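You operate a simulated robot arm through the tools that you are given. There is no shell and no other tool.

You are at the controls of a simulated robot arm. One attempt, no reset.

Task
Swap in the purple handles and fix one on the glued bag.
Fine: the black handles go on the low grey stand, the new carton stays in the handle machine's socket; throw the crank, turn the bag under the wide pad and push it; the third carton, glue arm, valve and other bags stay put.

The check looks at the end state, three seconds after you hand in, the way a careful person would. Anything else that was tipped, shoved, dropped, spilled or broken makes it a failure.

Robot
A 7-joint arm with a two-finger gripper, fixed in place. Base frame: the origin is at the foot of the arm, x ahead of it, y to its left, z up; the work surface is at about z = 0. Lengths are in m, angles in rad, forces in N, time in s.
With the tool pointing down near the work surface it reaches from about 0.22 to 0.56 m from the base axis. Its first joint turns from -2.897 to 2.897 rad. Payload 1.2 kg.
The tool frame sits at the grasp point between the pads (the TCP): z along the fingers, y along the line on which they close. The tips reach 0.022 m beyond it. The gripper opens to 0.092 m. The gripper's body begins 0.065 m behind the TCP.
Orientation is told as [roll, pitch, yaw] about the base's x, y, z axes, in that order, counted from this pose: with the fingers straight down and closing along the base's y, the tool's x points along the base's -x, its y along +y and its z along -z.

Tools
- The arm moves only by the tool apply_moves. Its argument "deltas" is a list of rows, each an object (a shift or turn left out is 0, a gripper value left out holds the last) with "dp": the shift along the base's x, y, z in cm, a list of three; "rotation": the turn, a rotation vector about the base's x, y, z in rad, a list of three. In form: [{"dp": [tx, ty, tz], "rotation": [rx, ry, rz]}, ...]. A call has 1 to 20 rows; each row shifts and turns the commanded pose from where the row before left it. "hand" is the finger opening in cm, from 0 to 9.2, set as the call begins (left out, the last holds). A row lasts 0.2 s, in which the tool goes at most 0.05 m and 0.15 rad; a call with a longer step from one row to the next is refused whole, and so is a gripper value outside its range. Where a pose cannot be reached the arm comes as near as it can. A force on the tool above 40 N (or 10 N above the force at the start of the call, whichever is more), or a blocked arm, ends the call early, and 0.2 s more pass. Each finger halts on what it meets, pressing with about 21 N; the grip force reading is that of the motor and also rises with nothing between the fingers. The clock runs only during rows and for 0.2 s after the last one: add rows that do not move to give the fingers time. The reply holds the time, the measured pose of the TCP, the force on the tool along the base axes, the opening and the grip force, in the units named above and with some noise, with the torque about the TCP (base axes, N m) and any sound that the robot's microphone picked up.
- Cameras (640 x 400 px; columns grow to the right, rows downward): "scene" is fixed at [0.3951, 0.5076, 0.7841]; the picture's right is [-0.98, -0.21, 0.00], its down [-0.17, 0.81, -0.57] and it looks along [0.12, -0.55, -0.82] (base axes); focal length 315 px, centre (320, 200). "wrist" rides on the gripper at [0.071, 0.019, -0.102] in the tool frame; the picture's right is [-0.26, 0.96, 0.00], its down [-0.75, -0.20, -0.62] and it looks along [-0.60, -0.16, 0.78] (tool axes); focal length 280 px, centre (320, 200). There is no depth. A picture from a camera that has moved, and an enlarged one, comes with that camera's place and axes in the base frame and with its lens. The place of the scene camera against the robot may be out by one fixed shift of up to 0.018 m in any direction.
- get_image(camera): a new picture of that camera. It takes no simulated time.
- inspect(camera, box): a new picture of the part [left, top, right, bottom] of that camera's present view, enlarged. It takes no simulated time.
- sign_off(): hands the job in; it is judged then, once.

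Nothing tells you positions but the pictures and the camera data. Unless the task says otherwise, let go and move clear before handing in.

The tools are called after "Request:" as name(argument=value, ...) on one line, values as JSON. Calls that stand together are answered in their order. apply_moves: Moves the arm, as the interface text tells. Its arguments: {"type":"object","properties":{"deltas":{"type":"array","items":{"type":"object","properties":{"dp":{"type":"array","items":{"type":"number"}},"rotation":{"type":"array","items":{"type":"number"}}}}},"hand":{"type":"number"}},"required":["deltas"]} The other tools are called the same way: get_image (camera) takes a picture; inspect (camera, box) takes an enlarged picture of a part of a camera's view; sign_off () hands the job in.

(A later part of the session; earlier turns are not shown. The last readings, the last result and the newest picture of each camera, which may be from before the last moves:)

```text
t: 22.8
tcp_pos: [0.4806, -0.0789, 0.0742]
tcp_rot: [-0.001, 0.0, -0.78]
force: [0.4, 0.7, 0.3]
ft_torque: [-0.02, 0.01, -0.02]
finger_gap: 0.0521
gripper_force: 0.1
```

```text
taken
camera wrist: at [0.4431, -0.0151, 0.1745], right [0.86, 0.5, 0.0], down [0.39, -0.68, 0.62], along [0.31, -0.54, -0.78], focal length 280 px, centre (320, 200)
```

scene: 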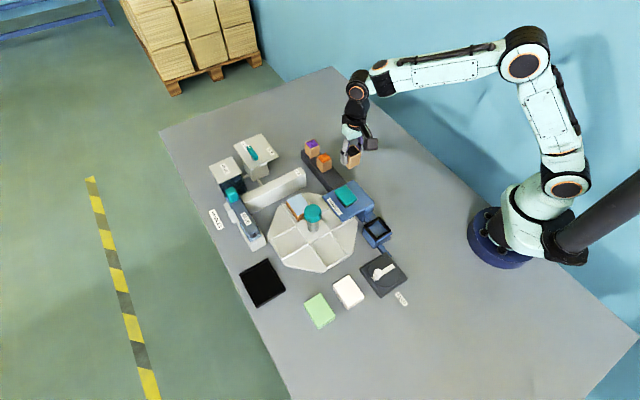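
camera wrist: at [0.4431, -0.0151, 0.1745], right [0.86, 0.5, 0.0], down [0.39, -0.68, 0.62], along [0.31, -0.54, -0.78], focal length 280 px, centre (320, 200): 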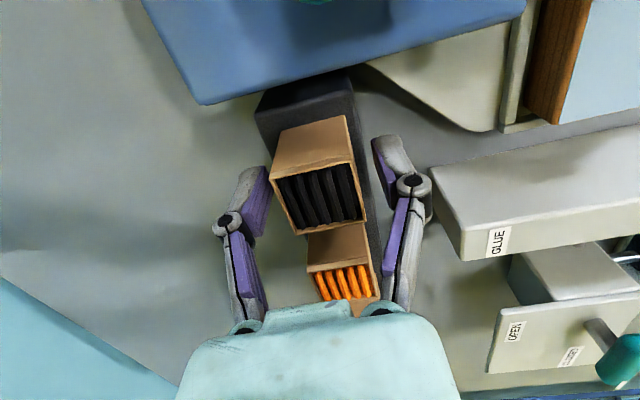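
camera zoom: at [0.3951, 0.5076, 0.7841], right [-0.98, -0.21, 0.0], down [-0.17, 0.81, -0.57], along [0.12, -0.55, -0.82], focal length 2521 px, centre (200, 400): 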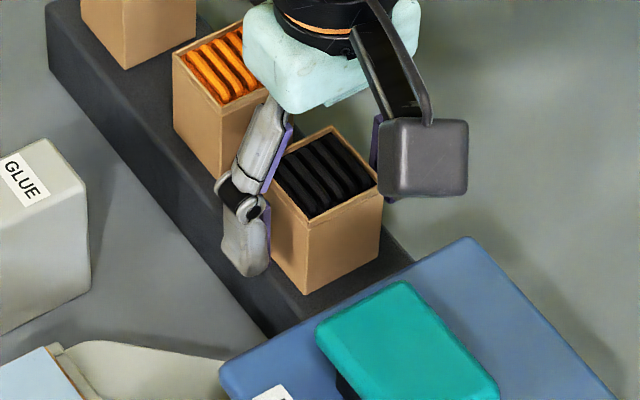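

Black is standing on the stand and released. I'll rise and move toward purple, checking whether the arm can actually reach out there.

Request:
apply_moves(deltas=[{"dp": [0, 0, 2.5]}, {"dp": [0, 0, 3]}, {"dp": [0, 0, 3]}, {"dp": [0, 0, 2]}, {"dp": [2, -2, 0]}, {"dp": [2, -2, 0]}, {"dp": [0, 0, 0]}, {"dp": [0, 0, 0]}], hand=5.2)

Request:
get_image(camera="wrist")

Request:
inspect(camera="scene", box=[290, 110, 390, 210])

```text
t: 24.6
tcp_pos: [0.5205, -0.1206, 0.1805]
tcp_rot: [0.0, 0.001, -0.78]
force: [0.4, 0.1, 0.0]
ft_torque: [0.0, -0.03, 0.0]
finger_gap: 0.052
gripper_force: 0.1
```

```text
taken
camera wrist: at [0.4829, -0.0563, 0.2807], right [0.86, 0.5, 0.0], down [0.39, -0.68, 0.62], along [0.31, -0.54, -0.78], focal length 280 px, centre (320, 200)
```

wrist: 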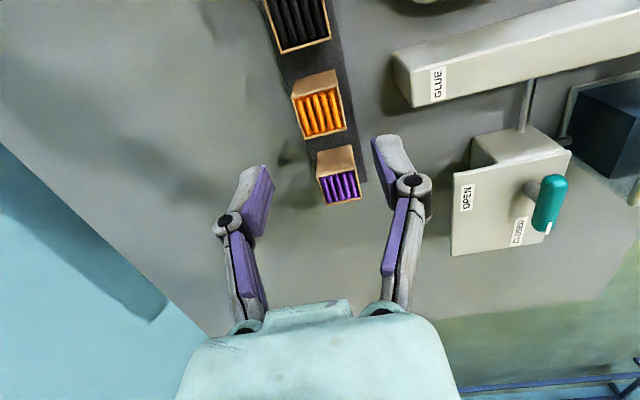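

```text
4.00 times, centred on (340, 160) of scene
camera zoom: at [0.3951, 0.5076, 0.7841], right [-0.98, -0.21, 0.0], down [-0.17, 0.81, -0.57], along [0.12, -0.55, -0.82], focal length 1260 px, centre (240, 360)
```

zoom: 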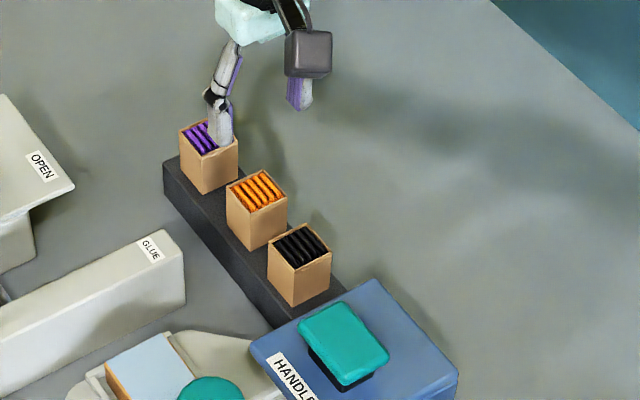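

Black stands squarely with its neighbours undisturbed. I'll zoom in on purple and orange from here.

Request:
inspect(camera="wrist", box=[250, 50, 390, 230])

```text
2.22 times, centred on (320, 140) of wrist
camera zoom: at [0.4829, -0.0563, 0.2807], right [0.86, 0.5, 0.0], down [0.39, -0.68, 0.62], along [0.31, -0.54, -0.78], focal length 623 px, centre (320, 333)
```

zoom: 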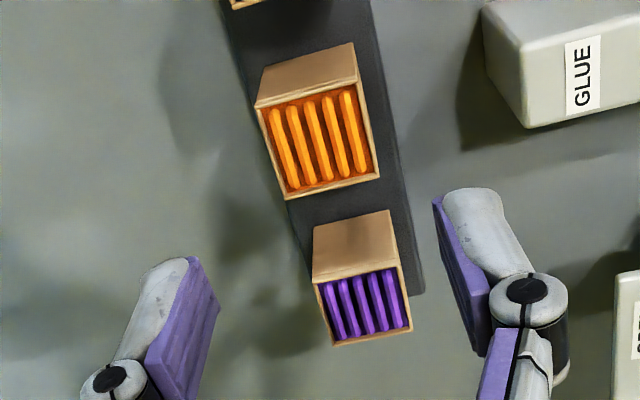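

Purple's centre is about (0.571, -0.1735), close to 0.60 m out. I'll try going straight over it to test the reach.

Request:
apply_moves(deltas=[{"dp": [1.7, -1.8, 0]}, {"dp": [1.7, -1.8, 0]}, {"dp": [1.6, -1.75, 0]}, {"dp": [0, 0, 0]}, {"dp": [0, 0, 0]}], hand=5.8)

Request:
get_image(camera="wrist")

Request:
get_image(camera="scene")

```text
t: 25.8
tcp_pos: [0.5351, -0.1503, 0.1771]
tcp_rot: [0.0, 0.001, -0.779]
force: [0.1, 0.3, -0.5]
ft_torque: [-0.01, -0.02, -0.02]
finger_gap: 0.0582
gripper_force: 0.1
out of reach, approached as far as the arm can: row 2, 3
```

```text
taken
camera wrist: at [0.4984, -0.0865, 0.2776], right [0.86, 0.5, 0.0], down [0.39, -0.68, 0.62], along [0.31, -0.54, -0.78], focal length 280 px, centre (320, 200)
```

wrist: 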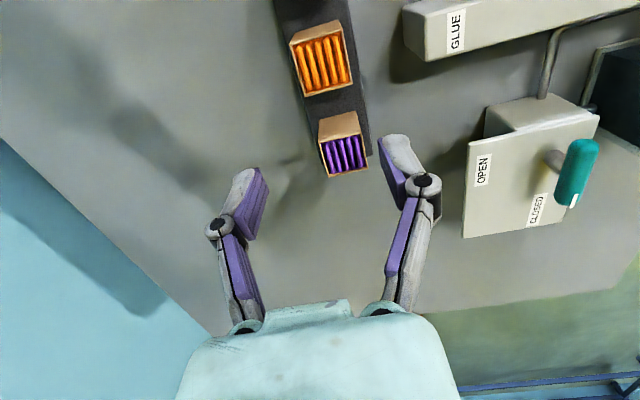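

```text
taken
```

scene: 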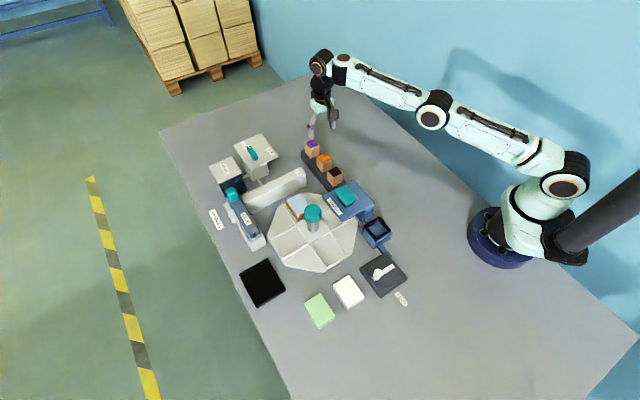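

Straight down tops out at a radius of about 0.556, so I need to lean the fingers outward along the stand. I'll tilt about the closing axis, which keeps both pads flat on the carton, and see what that gains.

Request:
apply_moves(deltas=[{"dp": [0, 0, 0], "rotation": [-0.1, -0.1, 0]}, {"dp": [0, 0, 0], "rotation": [-0.1, -0.1, 0]}, {"dp": [0, 0, 0]}, {"dp": [0, 0, 0]}], hand=5.8)

Request:
get_image(camera="wrist")

Request:
inspect(camera="scene", box=[270, 40, 390, 200])

```text
t: 26.8
tcp_pos: [0.5354, -0.1499, 0.1773]
tcp_rot: [-0.002, -0.284, -0.779]
force: [-0.4, 0.6, 0.9]
ft_torque: [-0.01, -0.02, 0.0]
finger_gap: 0.0583
gripper_force: 0.0
```

```text
taken
camera wrist: at [0.4803, -0.0686, 0.2542], right [0.86, 0.51, 0.07], down [0.25, -0.53, 0.81], along [0.45, -0.68, -0.58], focal length 280 px, centre (320, 200)
```

wrist: 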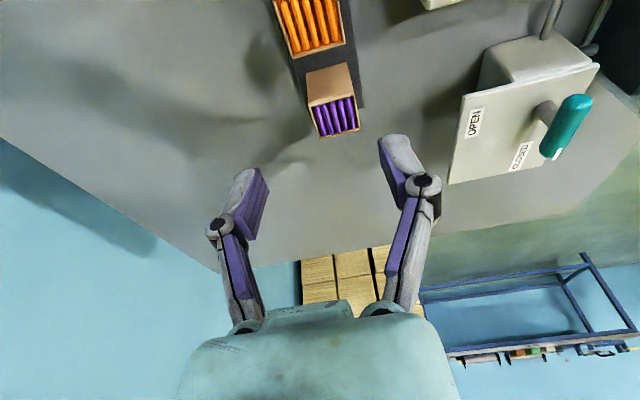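

```text
2.50 times, centred on (330, 120) of scene
camera zoom: at [0.3951, 0.5076, 0.7841], right [-0.98, -0.21, 0.0], down [-0.17, 0.81, -0.57], along [0.12, -0.55, -0.82], focal length 788 px, centre (295, 400)
```

zoom: 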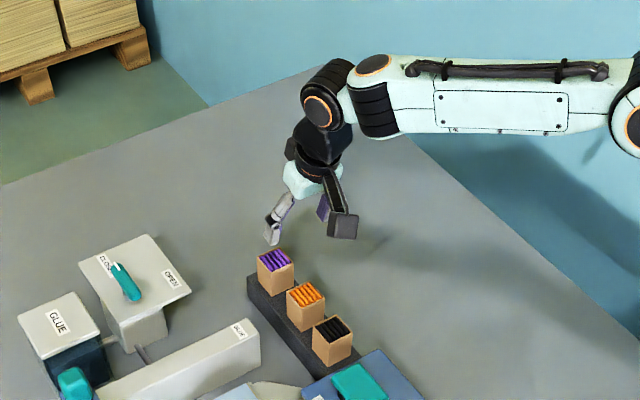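

The tilt took (pitch -0.284). Now I'll try again to reach over purple.

Request:
apply_moves(deltas=[{"dp": [1.8, -1.2, 0]}, {"dp": [1.76, -1.16, 0]}, {"dp": [0, 0, 0]}, {"dp": [0, 0, 0]}], hand=5.8)

Request:
get_image(camera="wrist")

Request:
inspect(camera="scene", box=[270, 80, 370, 200])

```text
t: 27.8
tcp_pos: [0.5728, -0.1742, 0.1784]
tcp_rot: [-0.001, -0.283, -0.781]
force: [0.0, -0.3, -0.7]
ft_torque: [0.0, 0.01, -0.03]
finger_gap: 0.0577
gripper_force: 0.1
```

```text
taken
camera wrist: at [0.5175, -0.0925, 0.2539], right [0.86, 0.51, 0.07], down [0.25, -0.53, 0.81], along [0.45, -0.68, -0.58], focal length 280 px, centre (320, 200)
```

wrist: 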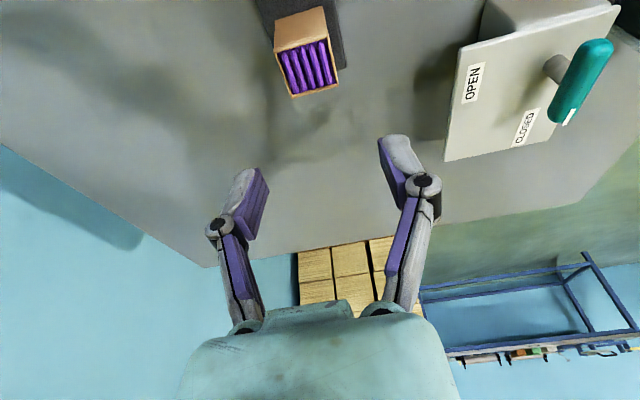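

```text
3.33 times, centred on (320, 140) of scene
camera zoom: at [0.3951, 0.5076, 0.7841], right [-0.98, -0.21, 0.0], down [-0.17, 0.81, -0.57], along [0.12, -0.55, -0.82], focal length 1050 px, centre (320, 400)
```

zoom: 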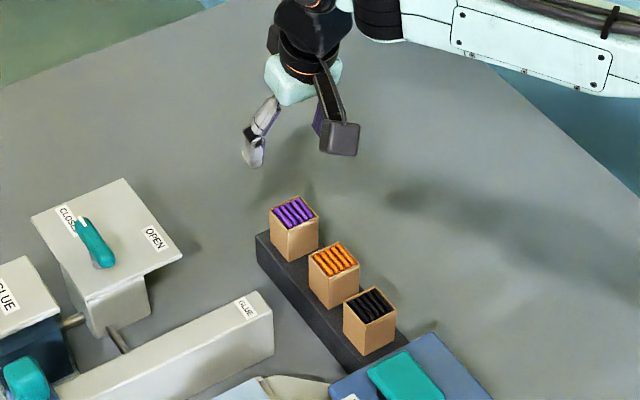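

Now over purple at (0.573, -0.174). I'll descend partway and check centring.

Request:
apply_moves(deltas=[{"dp": [0, 0, -2]}, {"dp": [0, 0, -2]}, {"dp": [0, 0, -1.5]}, {"dp": [0, 0, 0]}, {"dp": [0, 0, 0]}], hand=5.8)

Request:
inspect(camera="wrist", box=[190, 0, 450, 220])

Request:
inspect(camera="scene", box=[280, 110, 350, 190])

```text
t: 29.0
tcp_pos: [0.5727, -0.1743, 0.1242]
tcp_rot: [-0.002, -0.283, -0.781]
force: [-0.4, -0.2, 0.3]
ft_torque: [-0.01, 0.03, 0.0]
finger_gap: 0.0578
gripper_force: 0.0
```

```text
1.82 times, centred on (320, 110) of wrist
camera zoom: at [0.517, -0.0917, 0.2002], right [0.86, 0.51, 0.07], down [0.25, -0.53, 0.81], along [0.45, -0.68, -0.58], focal length 510 px, centre (320, 364)
```

zoom: 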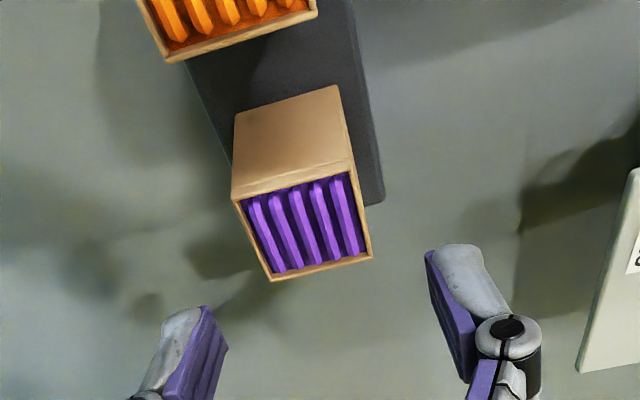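

```text
5.00 times, centred on (315, 150) of scene
camera zoom: at [0.3951, 0.5076, 0.7841], right [-0.98, -0.21, 0.0], down [-0.17, 0.81, -0.57], along [0.12, -0.55, -0.82], focal length 1576 px, centre (345, 450)
```

zoom: 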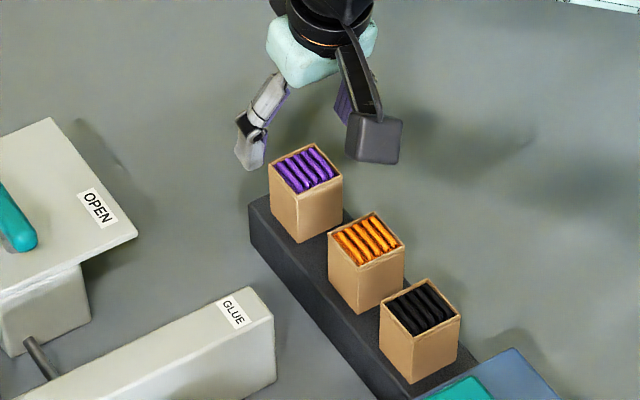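

Purple's centre is confirmed at (0.571, -0.1735) and the fingers straddle it. I'll grip it slightly higher than I did black, so the fingertips stay clear of the socket rim later.

Request:
apply_moves(deltas=[{"dp": [-0.1, 0.1, -1.5]}, {"dp": [0, 0, -1.5]}, {"dp": [0, 0, -1]}, {"dp": [0, 0, -0.5]}, {"dp": [0, 0, 0]}, {"dp": [0, 0, 0]}], hand=5.8)

Request:
inspect(camera="wrist", box=[190, 0, 450, 220])

Request:
inspect(camera="scene", box=[280, 120, 350, 190])

```text
t: 30.4
tcp_pos: [0.5687, -0.1725, 0.0777]
tcp_rot: [-0.002, -0.283, -0.78]
force: [0.6, -0.2, -0.2]
ft_torque: [0.02, 0.02, 0.01]
finger_gap: 0.058
gripper_force: 0.0
```

```text
1.82 times, centred on (320, 110) of wrist
camera zoom: at [0.5141, -0.0894, 0.1543], right [0.86, 0.51, 0.07], down [0.25, -0.53, 0.81], along [0.45, -0.68, -0.58], focal length 510 px, centre (320, 364)
```

zoom: 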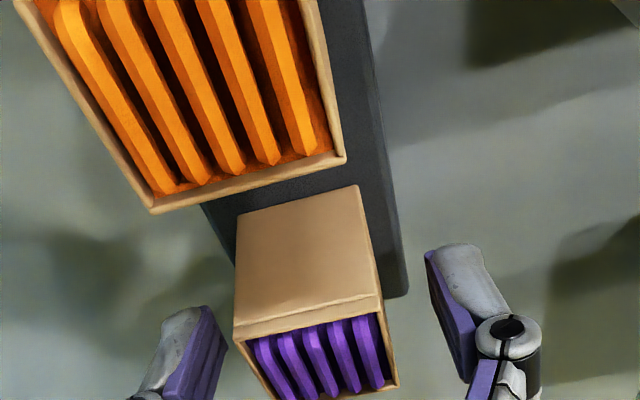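

```text
5.71 times, centred on (315, 155) of scene
camera zoom: at [0.3951, 0.5076, 0.7841], right [-0.98, -0.21, 0.0], down [-0.17, 0.81, -0.57], along [0.12, -0.55, -0.82], focal length 1801 px, centre (349, 457)
```

zoom: 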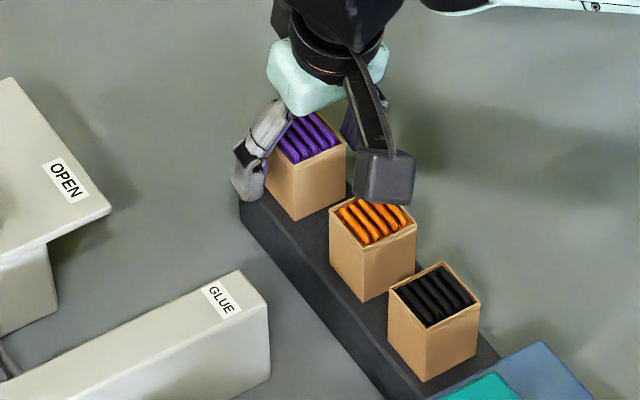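

The carton is centred between the fingers and the camera body clears orange. Closing now.

Request:
apply_moves(deltas=[{"dp": [0, 0, 0]}, {"dp": [0, 0, 0]}, {"dp": [0, 0, 0]}], hand=2.6)

Request:
inspect(camera="wrist", box=[190, 0, 450, 260])

Request:
inspect(camera="scene", box=[280, 120, 350, 190])

```text
t: 31.2
tcp_pos: [0.5706, -0.1717, 0.0782]
tcp_rot: [0.0, -0.284, -0.778]
force: [-0.2, -0.6, 3.9]
ft_torque: [-0.07, 0.02, -0.01]
finger_gap: 0.0332
gripper_force: 21.3
```

```text
1.54 times, centred on (320, 130) of wrist
camera zoom: at [0.5142, -0.0894, 0.1547], right [0.86, 0.51, 0.07], down [0.25, -0.53, 0.81], along [0.45, -0.68, -0.58], focal length 431 px, centre (320, 308)
```

zoom: 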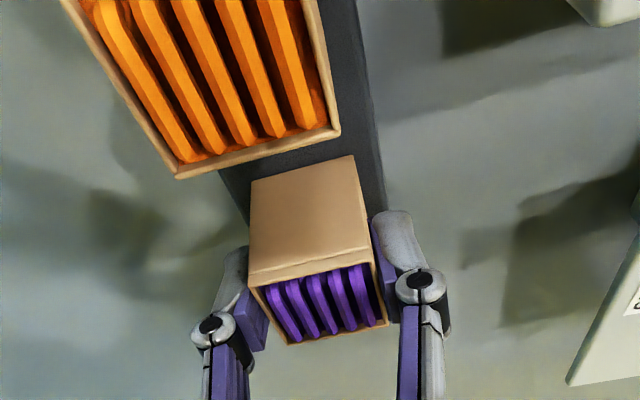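

```text
5.71 times, centred on (315, 155) of scene
camera zoom: at [0.3951, 0.5076, 0.7841], right [-0.98, -0.21, 0.0], down [-0.17, 0.81, -0.57], along [0.12, -0.55, -0.82], focal length 1801 px, centre (349, 457)
```

zoom: 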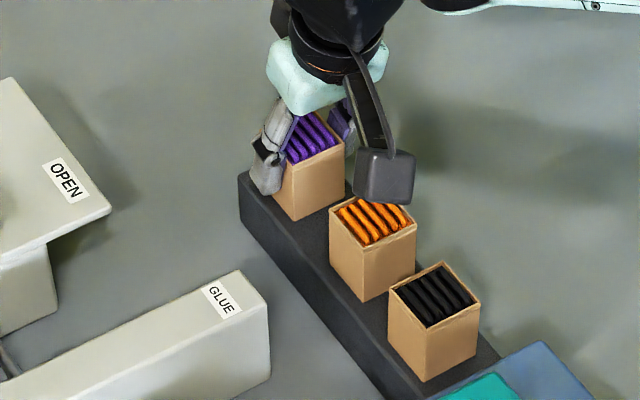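

Purple is gripped. I'll lift it straight up.

Request:
apply_moves(deltas=[{"dp": [0, 0, 1]}, {"dp": [0, 0, 1.5]}, {"dp": [0, 0, 2.5]}, {"dp": [0, 0, 3]}, {"dp": [0, 0, 3]}, {"dp": [0, 0, 2]}, {"dp": [0, 0, 0]}], hand=2.6)

Request:
get_image(camera="wrist")

Request:
inspect(camera="scene", box=[270, 60, 370, 200])

```text
t: 32.8
tcp_pos: [0.5684, -0.1711, 0.2079]
tcp_rot: [-0.002, -0.282, -0.779]
force: [0.8, -0.2, -0.9]
ft_torque: [0.01, -0.02, 0.02]
finger_gap: 0.0332
gripper_force: 21.1
```

```text
taken
camera wrist: at [0.5148, -0.0889, 0.2846], right [0.86, 0.51, 0.07], down [0.25, -0.53, 0.81], along [0.45, -0.68, -0.58], focal length 280 px, centre (320, 200)
```

wrist: 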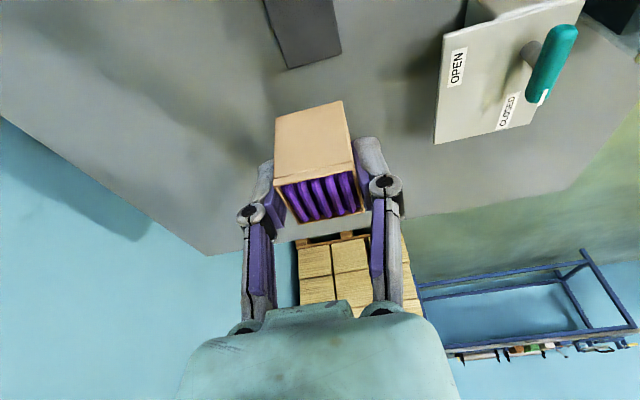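

```text
2.86 times, centred on (320, 130) of scene
camera zoom: at [0.3951, 0.5076, 0.7841], right [-0.98, -0.21, 0.0], down [-0.17, 0.81, -0.57], along [0.12, -0.55, -0.82], focal length 900 px, centre (320, 400)
```

zoom: 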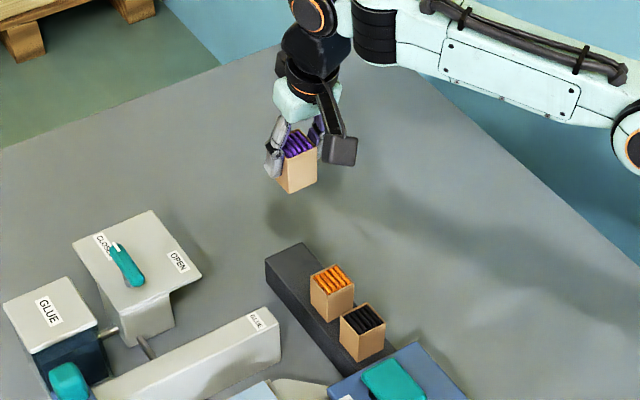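

Purple is held upright. I'll carry it back along the same line, over the machine, to above the socket.

Request:
apply_moves(deltas=[{"dp": [-2.9, 2.95, 0]}, {"dp": [-2.9, 2.95, 0]}, {"dp": [-2.9, 2.95, 0]}, {"dp": [-2.9, 2.95, 0]}, {"dp": [-2.9, 2.95, 0]}, {"dp": [-2.9, 2.95, 0]}, {"dp": [-3.0, 2.95, 0]}, {"dp": [-3.0, 2.93, 0]}, {"dp": [0, 0, 0]}, {"dp": [0, 0, 0]}], hand=2.6)

Request:
get_image(camera="wrist")

Request:
inspect(camera="scene", box=[330, 150, 430, 280])

```text
t: 35.0
tcp_pos: [0.3366, 0.0623, 0.2063]
tcp_rot: [-0.002, -0.281, -0.779]
force: [-0.6, 0.3, -0.6]
ft_torque: [0.01, -0.01, 0.02]
finger_gap: 0.0331
gripper_force: 20.4
```

```text
taken
camera wrist: at [0.282, 0.1448, 0.2832], right [0.86, 0.51, 0.07], down [0.25, -0.53, 0.81], along [0.45, -0.68, -0.58], focal length 280 px, centre (320, 200)
```

wrist: 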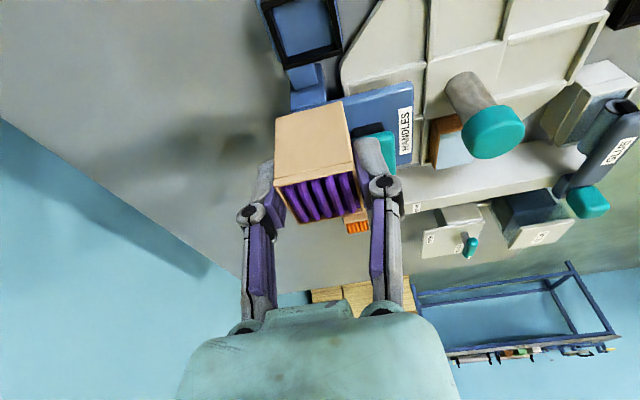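

```text
3.08 times, centred on (380, 215) of scene
camera zoom: at [0.3951, 0.5076, 0.7841], right [-0.98, -0.21, 0.0], down [-0.17, 0.81, -0.57], along [0.12, -0.55, -0.82], focal length 970 px, centre (135, 154)
```

zoom: 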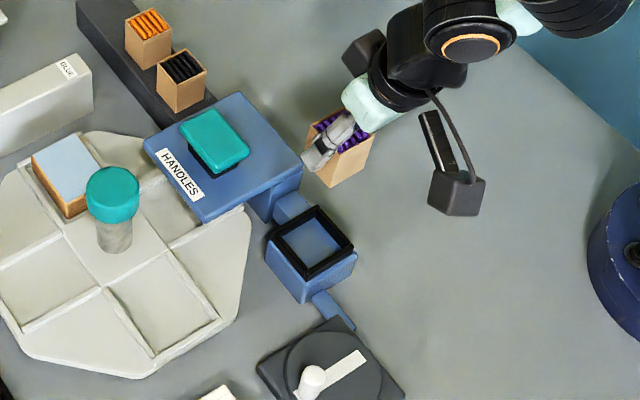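

The empty socket is visible below and the carton hangs roughly over it. I'll zoom in on the socket before lowering.

Request:
inspect(camera="scene", box=[355, 205, 400, 250])

Request:
inspect(camera="wrist", box=[230, 0, 370, 120])

```text
8.89 times, centred on (378, 228) of scene
camera zoom: at [0.3951, 0.5076, 0.7841], right [-0.98, -0.21, 0.0], down [-0.17, 0.81, -0.57], along [0.12, -0.55, -0.82], focal length 2801 px, centre (-191, -44)
```

zoom: 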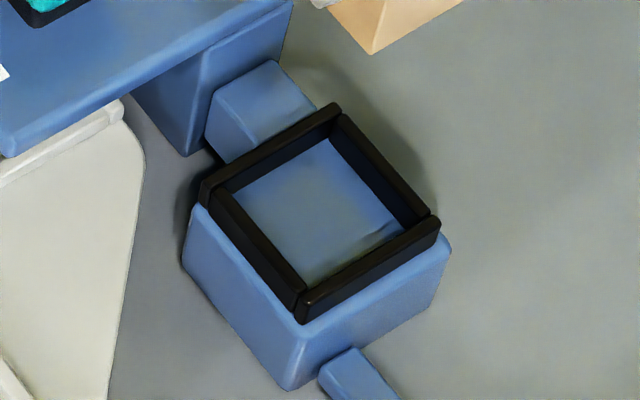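

```text
3.33 times, centred on (300, 60) of wrist
camera zoom: at [0.282, 0.1448, 0.2832], right [0.86, 0.51, 0.07], down [0.25, -0.53, 0.81], along [0.45, -0.68, -0.58], focal length 935 px, centre (387, 667)
```

zoom: 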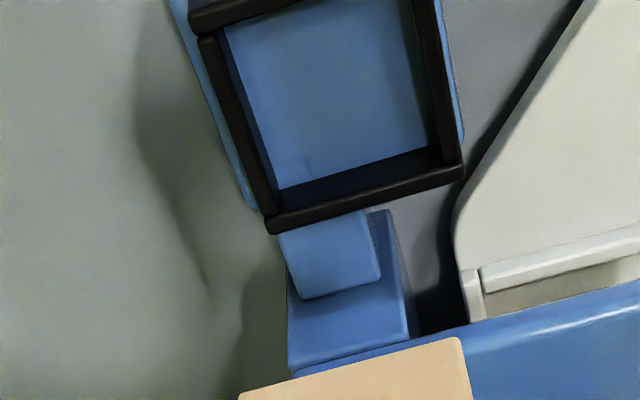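

I'll zoom in on the held carton too, to find its offset in the grip.

Request:
inspect(camera="wrist", box=[240, 80, 400, 240])

Request:
inspect(camera="scene", box=[360, 170, 410, 220])

```text
2.50 times, centred on (320, 160) of wrist
camera zoom: at [0.282, 0.1448, 0.2832], right [0.86, 0.51, 0.07], down [0.25, -0.53, 0.81], along [0.45, -0.68, -0.58], focal length 701 px, centre (320, 300)
```

zoom: 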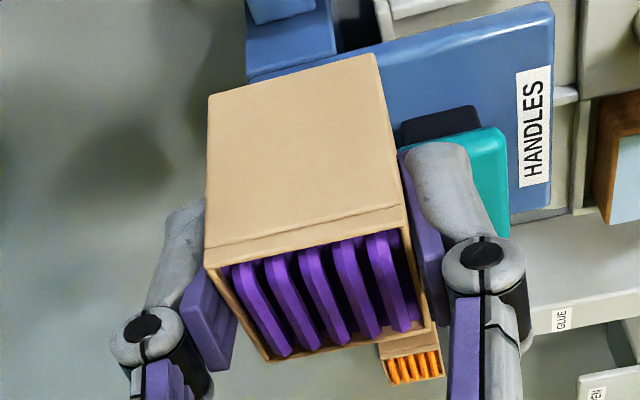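

```text
8.00 times, centred on (385, 195) of scene
camera zoom: at [0.3951, 0.5076, 0.7841], right [-0.98, -0.21, 0.0], down [-0.17, 0.81, -0.57], along [0.12, -0.55, -0.82], focal length 2521 px, centre (-200, 240)
```

zoom: 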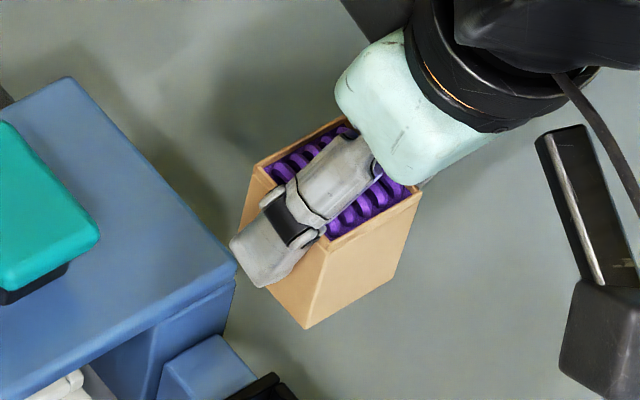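

From the same frame, the carton is about 1.5 mm off the socket centre. I'll correct that and lower to just above the rim.

Request:
apply_moves(deltas=[{"dp": [-0.18, 0, -2]}, {"dp": [0, 0, -2.5]}, {"dp": [0, 0, -2.5]}, {"dp": [0, 0, -1.5]}, {"dp": [0, 0, 0]}, {"dp": [0, 0, 0]}], hand=2.6)

Request:
get_image(camera="wrist")

Request:
inspect(camera="scene", box=[350, 190, 410, 250])

Request:
inspect(camera="wrist", box=[220, 0, 400, 160])

```text
t: 36.4
tcp_pos: [0.3347, 0.0628, 0.1229]
tcp_rot: [-0.001, -0.281, -0.781]
force: [0.4, -0.5, -0.1]
ft_torque: [-0.02, 0.02, 0.01]
finger_gap: 0.033
gripper_force: 20.7
```

```text
taken
camera wrist: at [0.2791, 0.1447, 0.2001], right [0.86, 0.51, 0.07], down [0.25, -0.53, 0.81], along [0.45, -0.68, -0.58], focal length 280 px, centre (320, 200)
```

wrist: 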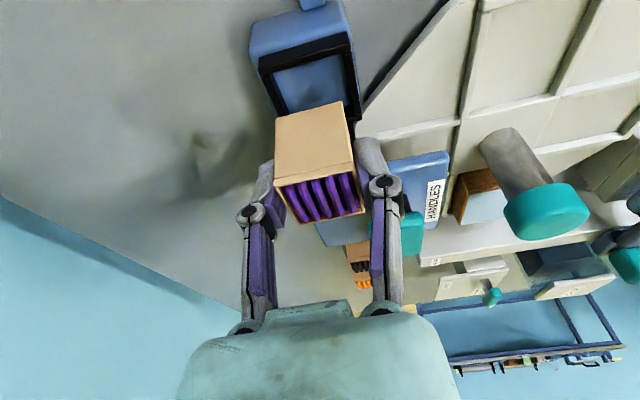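

```text
6.67 times, centred on (380, 220) of scene
camera zoom: at [0.3951, 0.5076, 0.7841], right [-0.98, -0.21, 0.0], down [-0.17, 0.81, -0.57], along [0.12, -0.55, -0.82], focal length 2101 px, centre (-80, 67)
```

zoom: 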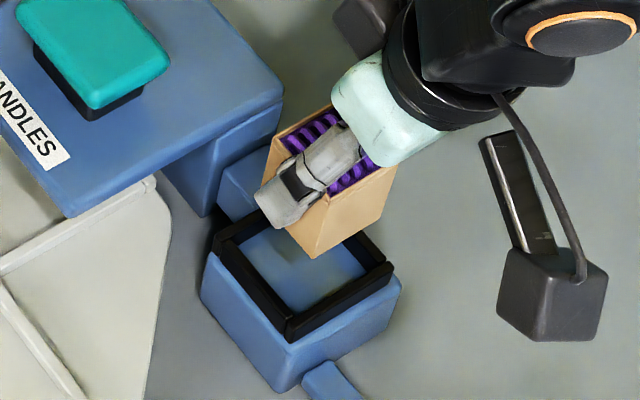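

```text
2.50 times, centred on (310, 80) of wrist
camera zoom: at [0.2791, 0.1447, 0.2001], right [0.86, 0.51, 0.07], down [0.25, -0.53, 0.81], along [0.45, -0.68, -0.58], focal length 701 px, centre (345, 500)
```

zoom: 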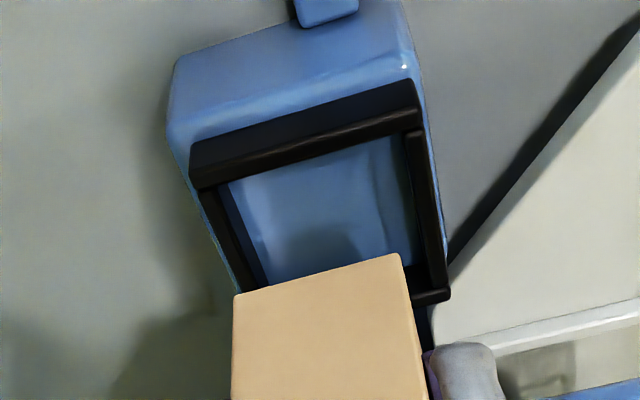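

Carton and socket now agree to within about 1.5 mm. I'll lower to just above the rim and look once more.

Request:
apply_moves(deltas=[{"dp": [0.06, 0.06, -1.2]}, {"dp": [0, 0, -1]}, {"dp": [0, 0, 0]}, {"dp": [0, 0, 0]}], hand=2.6)

Request:
inspect(camera="scene", box=[350, 190, 410, 250])

Request:
inspect(camera="wrist", box=[220, 0, 400, 160])

```text
t: 37.4
tcp_pos: [0.3331, 0.064, 0.1016]
tcp_rot: [-0.001, -0.283, -0.779]
force: [-0.6, 0.2, -0.2]
ft_torque: [-0.01, -0.01, -0.01]
finger_gap: 0.033
gripper_force: 21.6
```

```text
6.67 times, centred on (380, 220) of scene
camera zoom: at [0.3951, 0.5076, 0.7841], right [-0.98, -0.21, 0.0], down [-0.17, 0.81, -0.57], along [0.12, -0.55, -0.82], focal length 2101 px, centre (-80, 67)
```

zoom: 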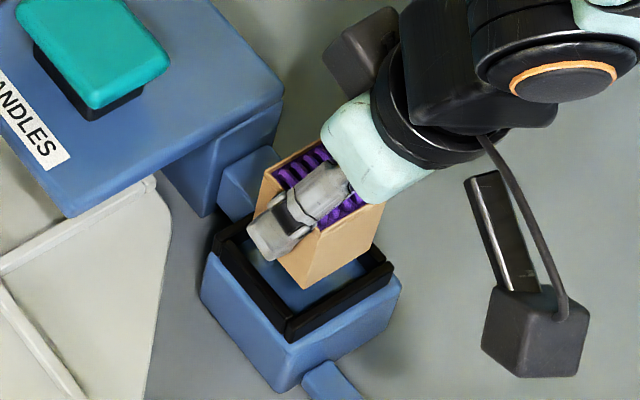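

```text
2.50 times, centred on (310, 80) of wrist
camera zoom: at [0.2791, 0.1462, 0.1784], right [0.86, 0.51, 0.07], down [0.25, -0.53, 0.81], along [0.45, -0.68, -0.58], focal length 701 px, centre (345, 500)
```

zoom: 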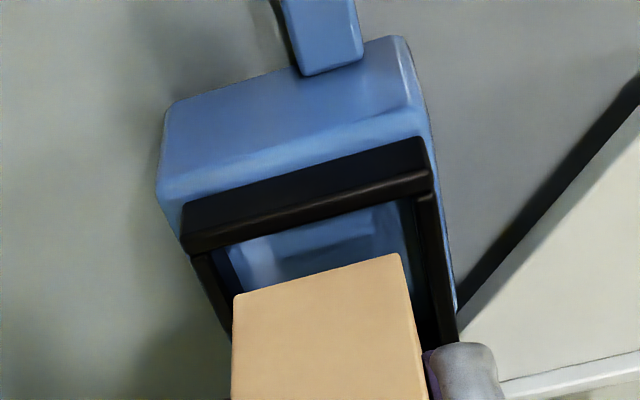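

Still well aligned, so I'll lower it into the socket in small steps.

Request:
apply_moves(deltas=[{"dp": [0, 0, -0.4]}, {"dp": [0, 0, -0.4]}, {"dp": [0, 0, -0.3]}, {"dp": [0, 0, 0]}], hand=2.6)

Request:
inspect(camera="scene", box=[350, 190, 410, 250])

Request:
inspect(camera="wrist", box=[220, 0, 400, 160])

```text
t: 38.4
tcp_pos: [0.3337, 0.0633, 0.0897]
tcp_rot: [-0.001, -0.283, -0.781]
force: [-0.2, 0.4, -0.6]
ft_torque: [-0.01, 0.02, -0.01]
finger_gap: 0.0329
gripper_force: 20.7
```

```text
6.67 times, centred on (380, 220) of scene
camera zoom: at [0.3951, 0.5076, 0.7841], right [-0.98, -0.21, 0.0], down [-0.17, 0.81, -0.57], along [0.12, -0.55, -0.82], focal length 2101 px, centre (-80, 67)
```

zoom: 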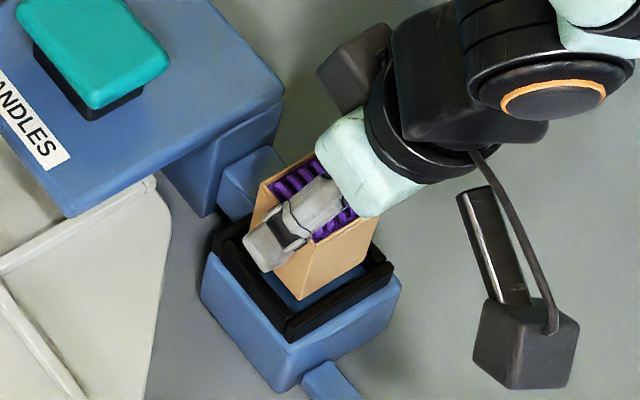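

```text
2.50 times, centred on (310, 80) of wrist
camera zoom: at [0.2793, 0.1449, 0.1668], right [0.86, 0.51, 0.07], down [0.25, -0.53, 0.81], along [0.45, -0.68, -0.58], focal length 701 px, centre (345, 500)
```

zoom: 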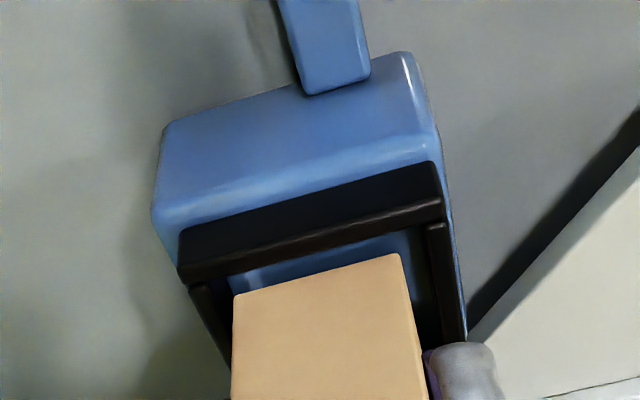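

It's entering the opening cleanly. I'll continue down toward the floor, watching the force.

Request:
apply_moves(deltas=[{"dp": [0, 0, -0.3]}, {"dp": [0, 0, -0.3]}, {"dp": [0, 0, 0]}], hand=2.6)

Request:
apply_moves(deltas=[{"dp": [0, 0, -0.2]}, {"dp": [0, 0, 0]}], hand=2.6)

Request:
inspect(camera="scene", box=[350, 190, 410, 250])

Request:
inspect(camera="wrist", box=[220, 0, 400, 160])

```text
t: 39.2
tcp_pos: [0.3348, 0.0628, 0.0843]
tcp_rot: [-0.004, -0.282, -0.78]
force: [0.2, 0.2, -0.6]
ft_torque: [0.03, -0.01, 0.03]
finger_gap: 0.033
gripper_force: 21.3
```

```text
t: 39.8
tcp_pos: [0.3354, 0.0647, 0.0826]
tcp_rot: [0.0, -0.282, -0.778]
force: [-0.7, -0.5, -0.7]
ft_torque: [0.01, 0.01, -0.01]
finger_gap: 0.0332
gripper_force: 20.9
```

```text
6.67 times, centred on (380, 220) of scene
camera zoom: at [0.3951, 0.5076, 0.7841], right [-0.98, -0.21, 0.0], down [-0.17, 0.81, -0.57], along [0.12, -0.55, -0.82], focal length 2101 px, centre (-80, 67)
```

zoom: 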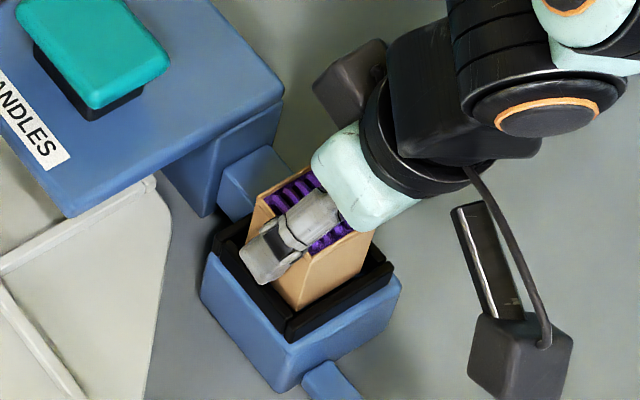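

```text
2.50 times, centred on (310, 80) of wrist
camera zoom: at [0.2795, 0.1463, 0.1594], right [0.86, 0.51, 0.07], down [0.25, -0.53, 0.81], along [0.45, -0.68, -0.58], focal length 701 px, centre (345, 500)
```

zoom: 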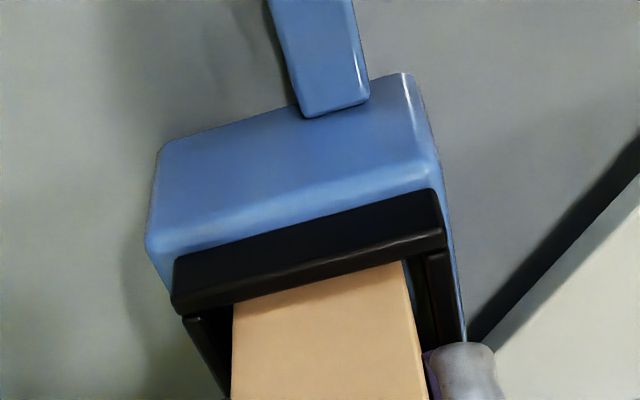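

The base is now below the rim. A few more small steps should bring contact with the floor.

Request:
apply_moves(deltas=[{"dp": [0, 0, -0.2]}, {"dp": [0, 0, 0]}], hand=2.6)

Request:
apply_moves(deltas=[{"dp": [0, 0, -0.15]}, {"dp": [0, 0, 0]}], hand=2.6)

```text
t: 40.4
tcp_pos: [0.334, 0.0652, 0.0816]
tcp_rot: [-0.001, -0.281, -0.781]
force: [-1.1, 0.1, -1.1]
ft_torque: [0.01, -0.03, 0.02]
finger_gap: 0.0334
gripper_force: 21.3
```

```text
t: 41.0
tcp_pos: [0.335, 0.0646, 0.0785]
tcp_rot: [-0.001, -0.284, -0.779]
force: [0.2, 0.3, -0.1]
ft_torque: [0.03, 0.0, 0.01]
finger_gap: 0.033
gripper_force: 21.4
```

Not in contact yet, so I'll take another small step.

Request:
apply_moves(deltas=[{"dp": [0, 0, -0.15]}, {"dp": [0, 0, 0]}], hand=2.6)

Request:
inspect(camera="scene", box=[350, 190, 410, 250])

```text
t: 41.6
tcp_pos: [0.3346, 0.0645, 0.0776]
tcp_rot: [0.0, -0.283, -0.781]
force: [-1.1, -0.1, 17.8]
ft_torque: [-0.06, -0.05, -0.02]
finger_gap: 0.0331
gripper_force: 20.6
```

```text
6.67 times, centred on (380, 220) of scene
camera zoom: at [0.3951, 0.5076, 0.7841], right [-0.98, -0.21, 0.0], down [-0.17, 0.81, -0.57], along [0.12, -0.55, -0.82], focal length 2101 px, centre (-80, 67)
```

zoom: 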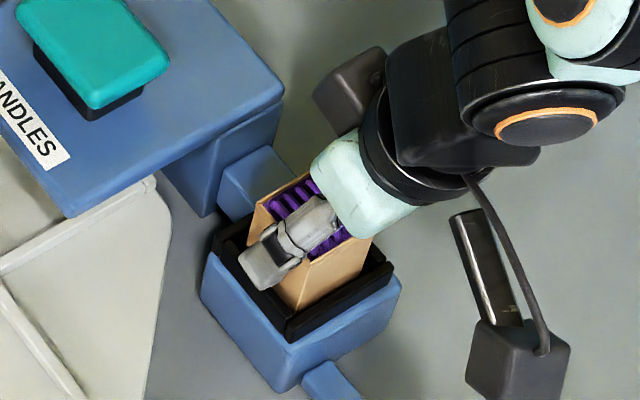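

That's floor contact at the expected height, so the carton is seated. I'll ease off, open, and rise straight up.

Request:
apply_moves(deltas=[{"dp": [0, 0, 0.12]}, {"dp": [0, 0, 0]}], hand=2.6)

Request:
apply_moves(deltas=[{"dp": [0, 0, 0]}, {"dp": [0, 0, 0]}, {"dp": [0, 0, 0]}], hand=5.6)

Request:
inspect(camera="scene", box=[350, 190, 410, 250])

Request:
get_image(camera="wrist")

```text
t: 42.2
tcp_pos: [0.3336, 0.0651, 0.0773]
tcp_rot: [-0.002, -0.28, -0.779]
force: [1.0, -0.2, 1.8]
ft_torque: [-0.01, -0.1, -0.02]
finger_gap: 0.0331
gripper_force: 20.9
```

```text
t: 43.0
tcp_pos: [0.3335, 0.0638, 0.0779]
tcp_rot: [0.0, -0.282, -0.78]
force: [-0.2, -0.2, -0.1]
ft_torque: [0.02, 0.0, 0.0]
finger_gap: 0.0562
gripper_force: 0.0
```

```text
6.67 times, centred on (380, 220) of scene
camera zoom: at [0.3951, 0.5076, 0.7841], right [-0.98, -0.21, 0.0], down [-0.17, 0.81, -0.57], along [0.12, -0.55, -0.82], focal length 2101 px, centre (-80, 67)
```

zoom: 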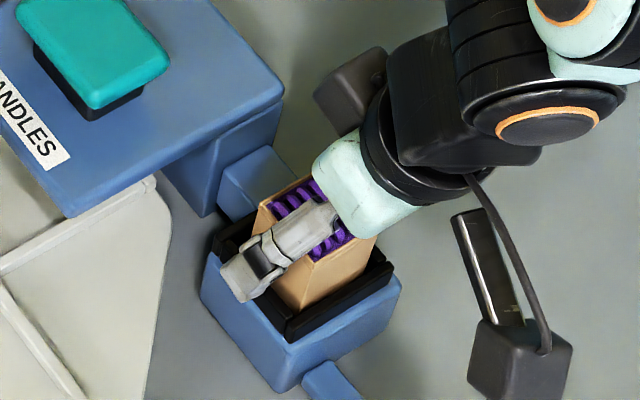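

```text
taken
camera wrist: at [0.2785, 0.1461, 0.1546], right [0.86, 0.51, 0.07], down [0.25, -0.53, 0.81], along [0.45, -0.68, -0.58], focal length 280 px, centre (320, 200)
```

wrist: 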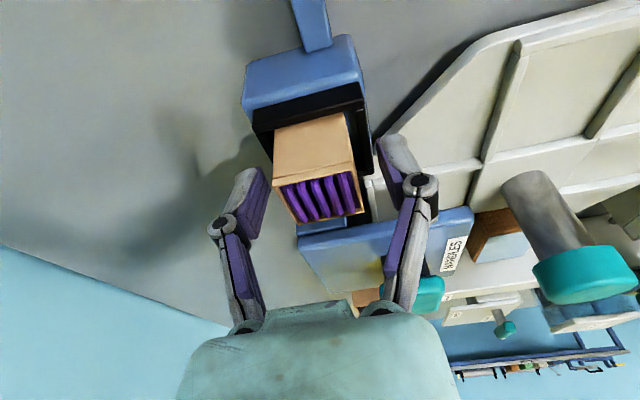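

It's released and seated. I'll rise, bring the tool back to vertical, then go look at the crank.

Request:
apply_moves(deltas=[{"dp": [0, 0, 2]}, {"dp": [0, 0, 3]}, {"dp": [0, 0, 4]}, {"dp": [0, 0, 4], "rotation": [0.1, 0.1, 0]}, {"dp": [-1, 1, 3], "rotation": [0.1, 0.1, 0]}, {"dp": [-1, 1, 3]}, {"dp": [0, 0, 0]}, {"dp": [0, 0, 0]}], hand=5.6)

Request:
get_image(camera="wrist")

Request:
inspect(camera="scene", box=[290, 180, 430, 310])

```text
t: 44.8
tcp_pos: [0.3164, 0.0864, 0.2657]
tcp_rot: [0.001, -0.001, -0.78]
force: [-1.1, -0.4, 0.0]
ft_torque: [0.0, 0.02, 0.0]
finger_gap: 0.0561
gripper_force: 0.0
```

```text
taken
camera wrist: at [0.279, 0.1501, 0.3662], right [0.86, 0.5, 0.0], down [0.39, -0.68, 0.62], along [0.31, -0.54, -0.78], focal length 280 px, centre (320, 200)
```

wrist: 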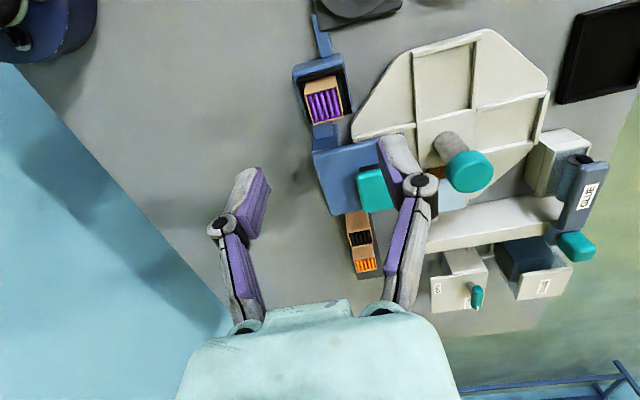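

```text
3.08 times, centred on (360, 245) of scene
camera zoom: at [0.3951, 0.5076, 0.7841], right [-0.98, -0.21, 0.0], down [-0.17, 0.81, -0.57], along [0.12, -0.55, -0.82], focal length 970 px, centre (197, 62)
```

zoom: 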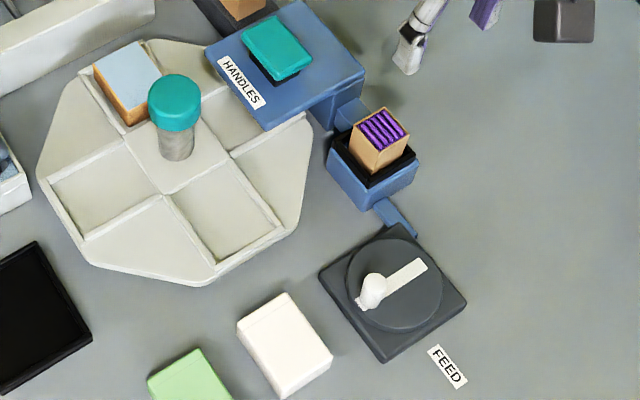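

Purple sits squarely in the socket. I'll move over the crank for a close look.

Request:
apply_moves(deltas=[{"dp": [-0.6, 3.5, -1]}, {"dp": [-0.6, 3.5, -1]}, {"dp": [-0.6, 3.5, 0]}, {"dp": [0, 0, 0]}, {"dp": [0, 0, 0]}], hand=5.6)

Request:
get_image(camera="wrist")

Request:
inspect(camera="scene", box=[350, 240, 420, 310])

Request:
inspect(camera="wrist", box=[230, 20, 430, 180])

```text
t: 46.0
tcp_pos: [0.2961, 0.1932, 0.2507]
tcp_rot: [0.001, 0.0, -0.78]
force: [-0.6, 0.2, 0.4]
ft_torque: [-0.02, 0.0, 0.03]
finger_gap: 0.0561
gripper_force: 0.0
```

```text
taken
camera wrist: at [0.2581, 0.2574, 0.3511], right [0.86, 0.5, 0.0], down [0.39, -0.68, 0.62], along [0.31, -0.54, -0.78], focal length 280 px, centre (320, 200)
```

wrist: 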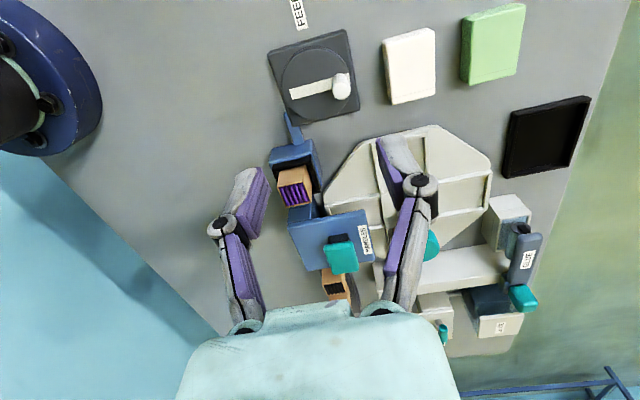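

```text
5.71 times, centred on (385, 275) of scene
camera zoom: at [0.3951, 0.5076, 0.7841], right [-0.98, -0.21, 0.0], down [-0.17, 0.81, -0.57], along [0.12, -0.55, -0.82], focal length 1801 px, centre (-51, -229)
```

zoom: 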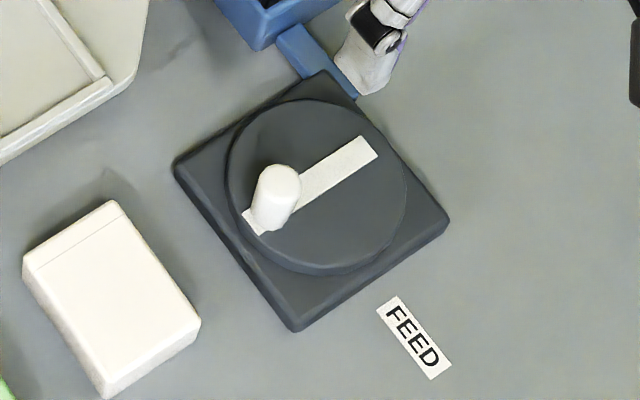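

```text
2.50 times, centred on (330, 100) of wrist
camera zoom: at [0.2581, 0.2574, 0.3511], right [0.86, 0.5, 0.0], down [0.39, -0.68, 0.62], along [0.31, -0.54, -0.78], focal length 701 px, centre (295, 450)
```

zoom: 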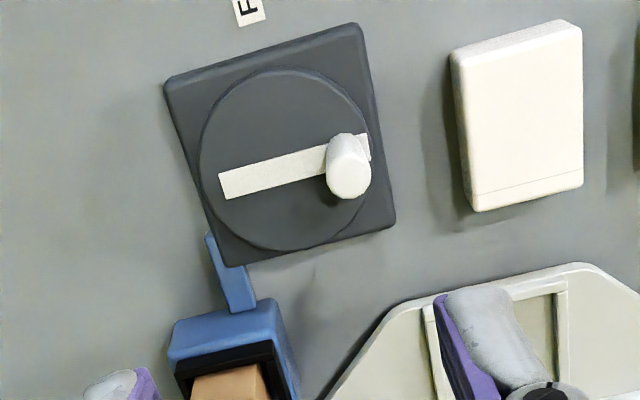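

The crank is a disc centred near (0.302, 0.175) with an upright knob near (0.321, 0.192), top about z 0.07. I'll turn the gripper so its closing axis lies along the knob's path, so I can cage the knob and walk it round.

Request:
apply_moves(deltas=[{"dp": [0.25, 0, -0.4], "rotation": [0, 0, 0.143]}, {"dp": [0.25, 0, -0.4], "rotation": [0, 0, 0.143]}, {"dp": [0.25, 0, -0.4], "rotation": [0, 0, 0.143]}, {"dp": [0.25, 0, -0.4], "rotation": [0, 0, 0.143]}, {"dp": [0.25, 0, -0.4], "rotation": [0, 0, 0.143]}, {"dp": [0.25, 0, -0.4], "rotation": [0, 0, 0.143]}, {"dp": [0.25, 0, -0.4], "rotation": [0, 0, 0.143]}, {"dp": [0.25, 0, -0.4], "rotation": [0, 0, 0.143]}, {"dp": [0.25, 0, -0.4], "rotation": [0, 0, 0.143]}, {"dp": [0.25, 0, -0.4], "rotation": [0, 0, 0.143]}, {"dp": [0, 0, -0.4], "rotation": [0, 0, 0.14]}, {"dp": [0, 0, 0]}, {"dp": [0, 0, 0]}], hand=4.5)

Request:
get_image(camera="wrist")

Request:
inspect(camera="wrist", box=[220, 20, 420, 180])

Request:
inspect(camera="scene", box=[340, 200, 420, 310])

```text
t: 48.8
tcp_pos: [0.3215, 0.19, 0.2037]
tcp_rot: [-0.001, 0.0, 0.79]
force: [-0.7, 0.1, -0.6]
ft_torque: [0.03, -0.05, -0.03]
finger_gap: 0.0449
gripper_force: 0.1
```

```text
taken
camera wrist: at [0.2579, 0.1536, 0.3044], right [-0.5, 0.87, 0.0], down [0.68, 0.39, 0.62], along [0.54, 0.31, -0.78], focal length 280 px, centre (320, 200)
```

wrist: 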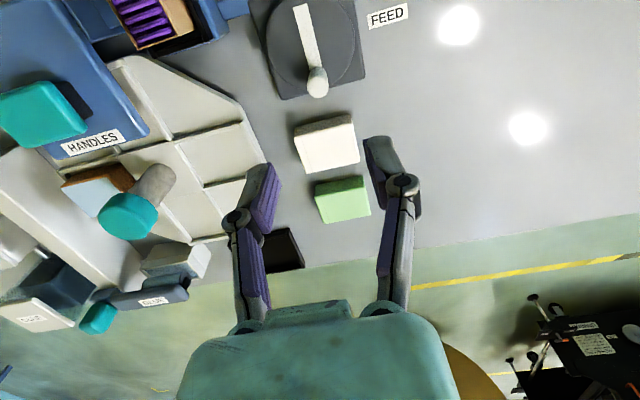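

```text
2.50 times, centred on (320, 100) of wrist
camera zoom: at [0.2579, 0.1536, 0.3044], right [-0.5, 0.87, 0.0], down [0.68, 0.39, 0.62], along [0.54, 0.31, -0.78], focal length 701 px, centre (320, 450)
```

zoom: 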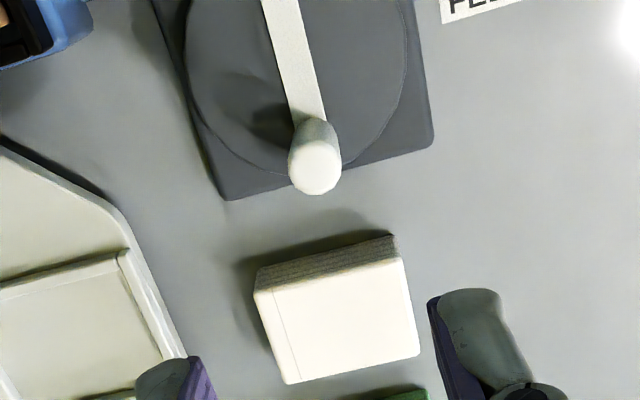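

```text
3.64 times, centred on (380, 255) of scene
camera zoom: at [0.3951, 0.5076, 0.7841], right [-0.98, -0.21, 0.0], down [-0.17, 0.81, -0.57], along [0.12, -0.55, -0.82], focal length 1146 px, centre (102, 0)
```

zoom: 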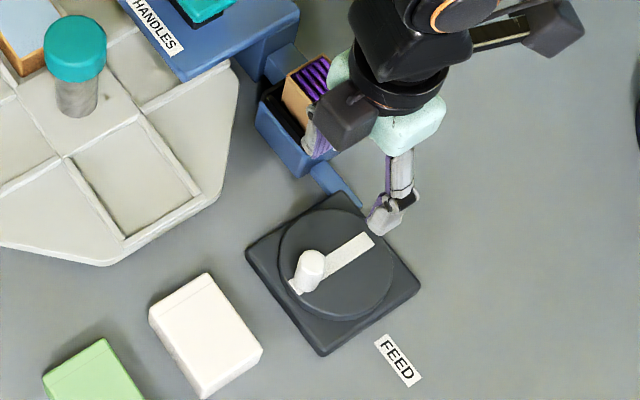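

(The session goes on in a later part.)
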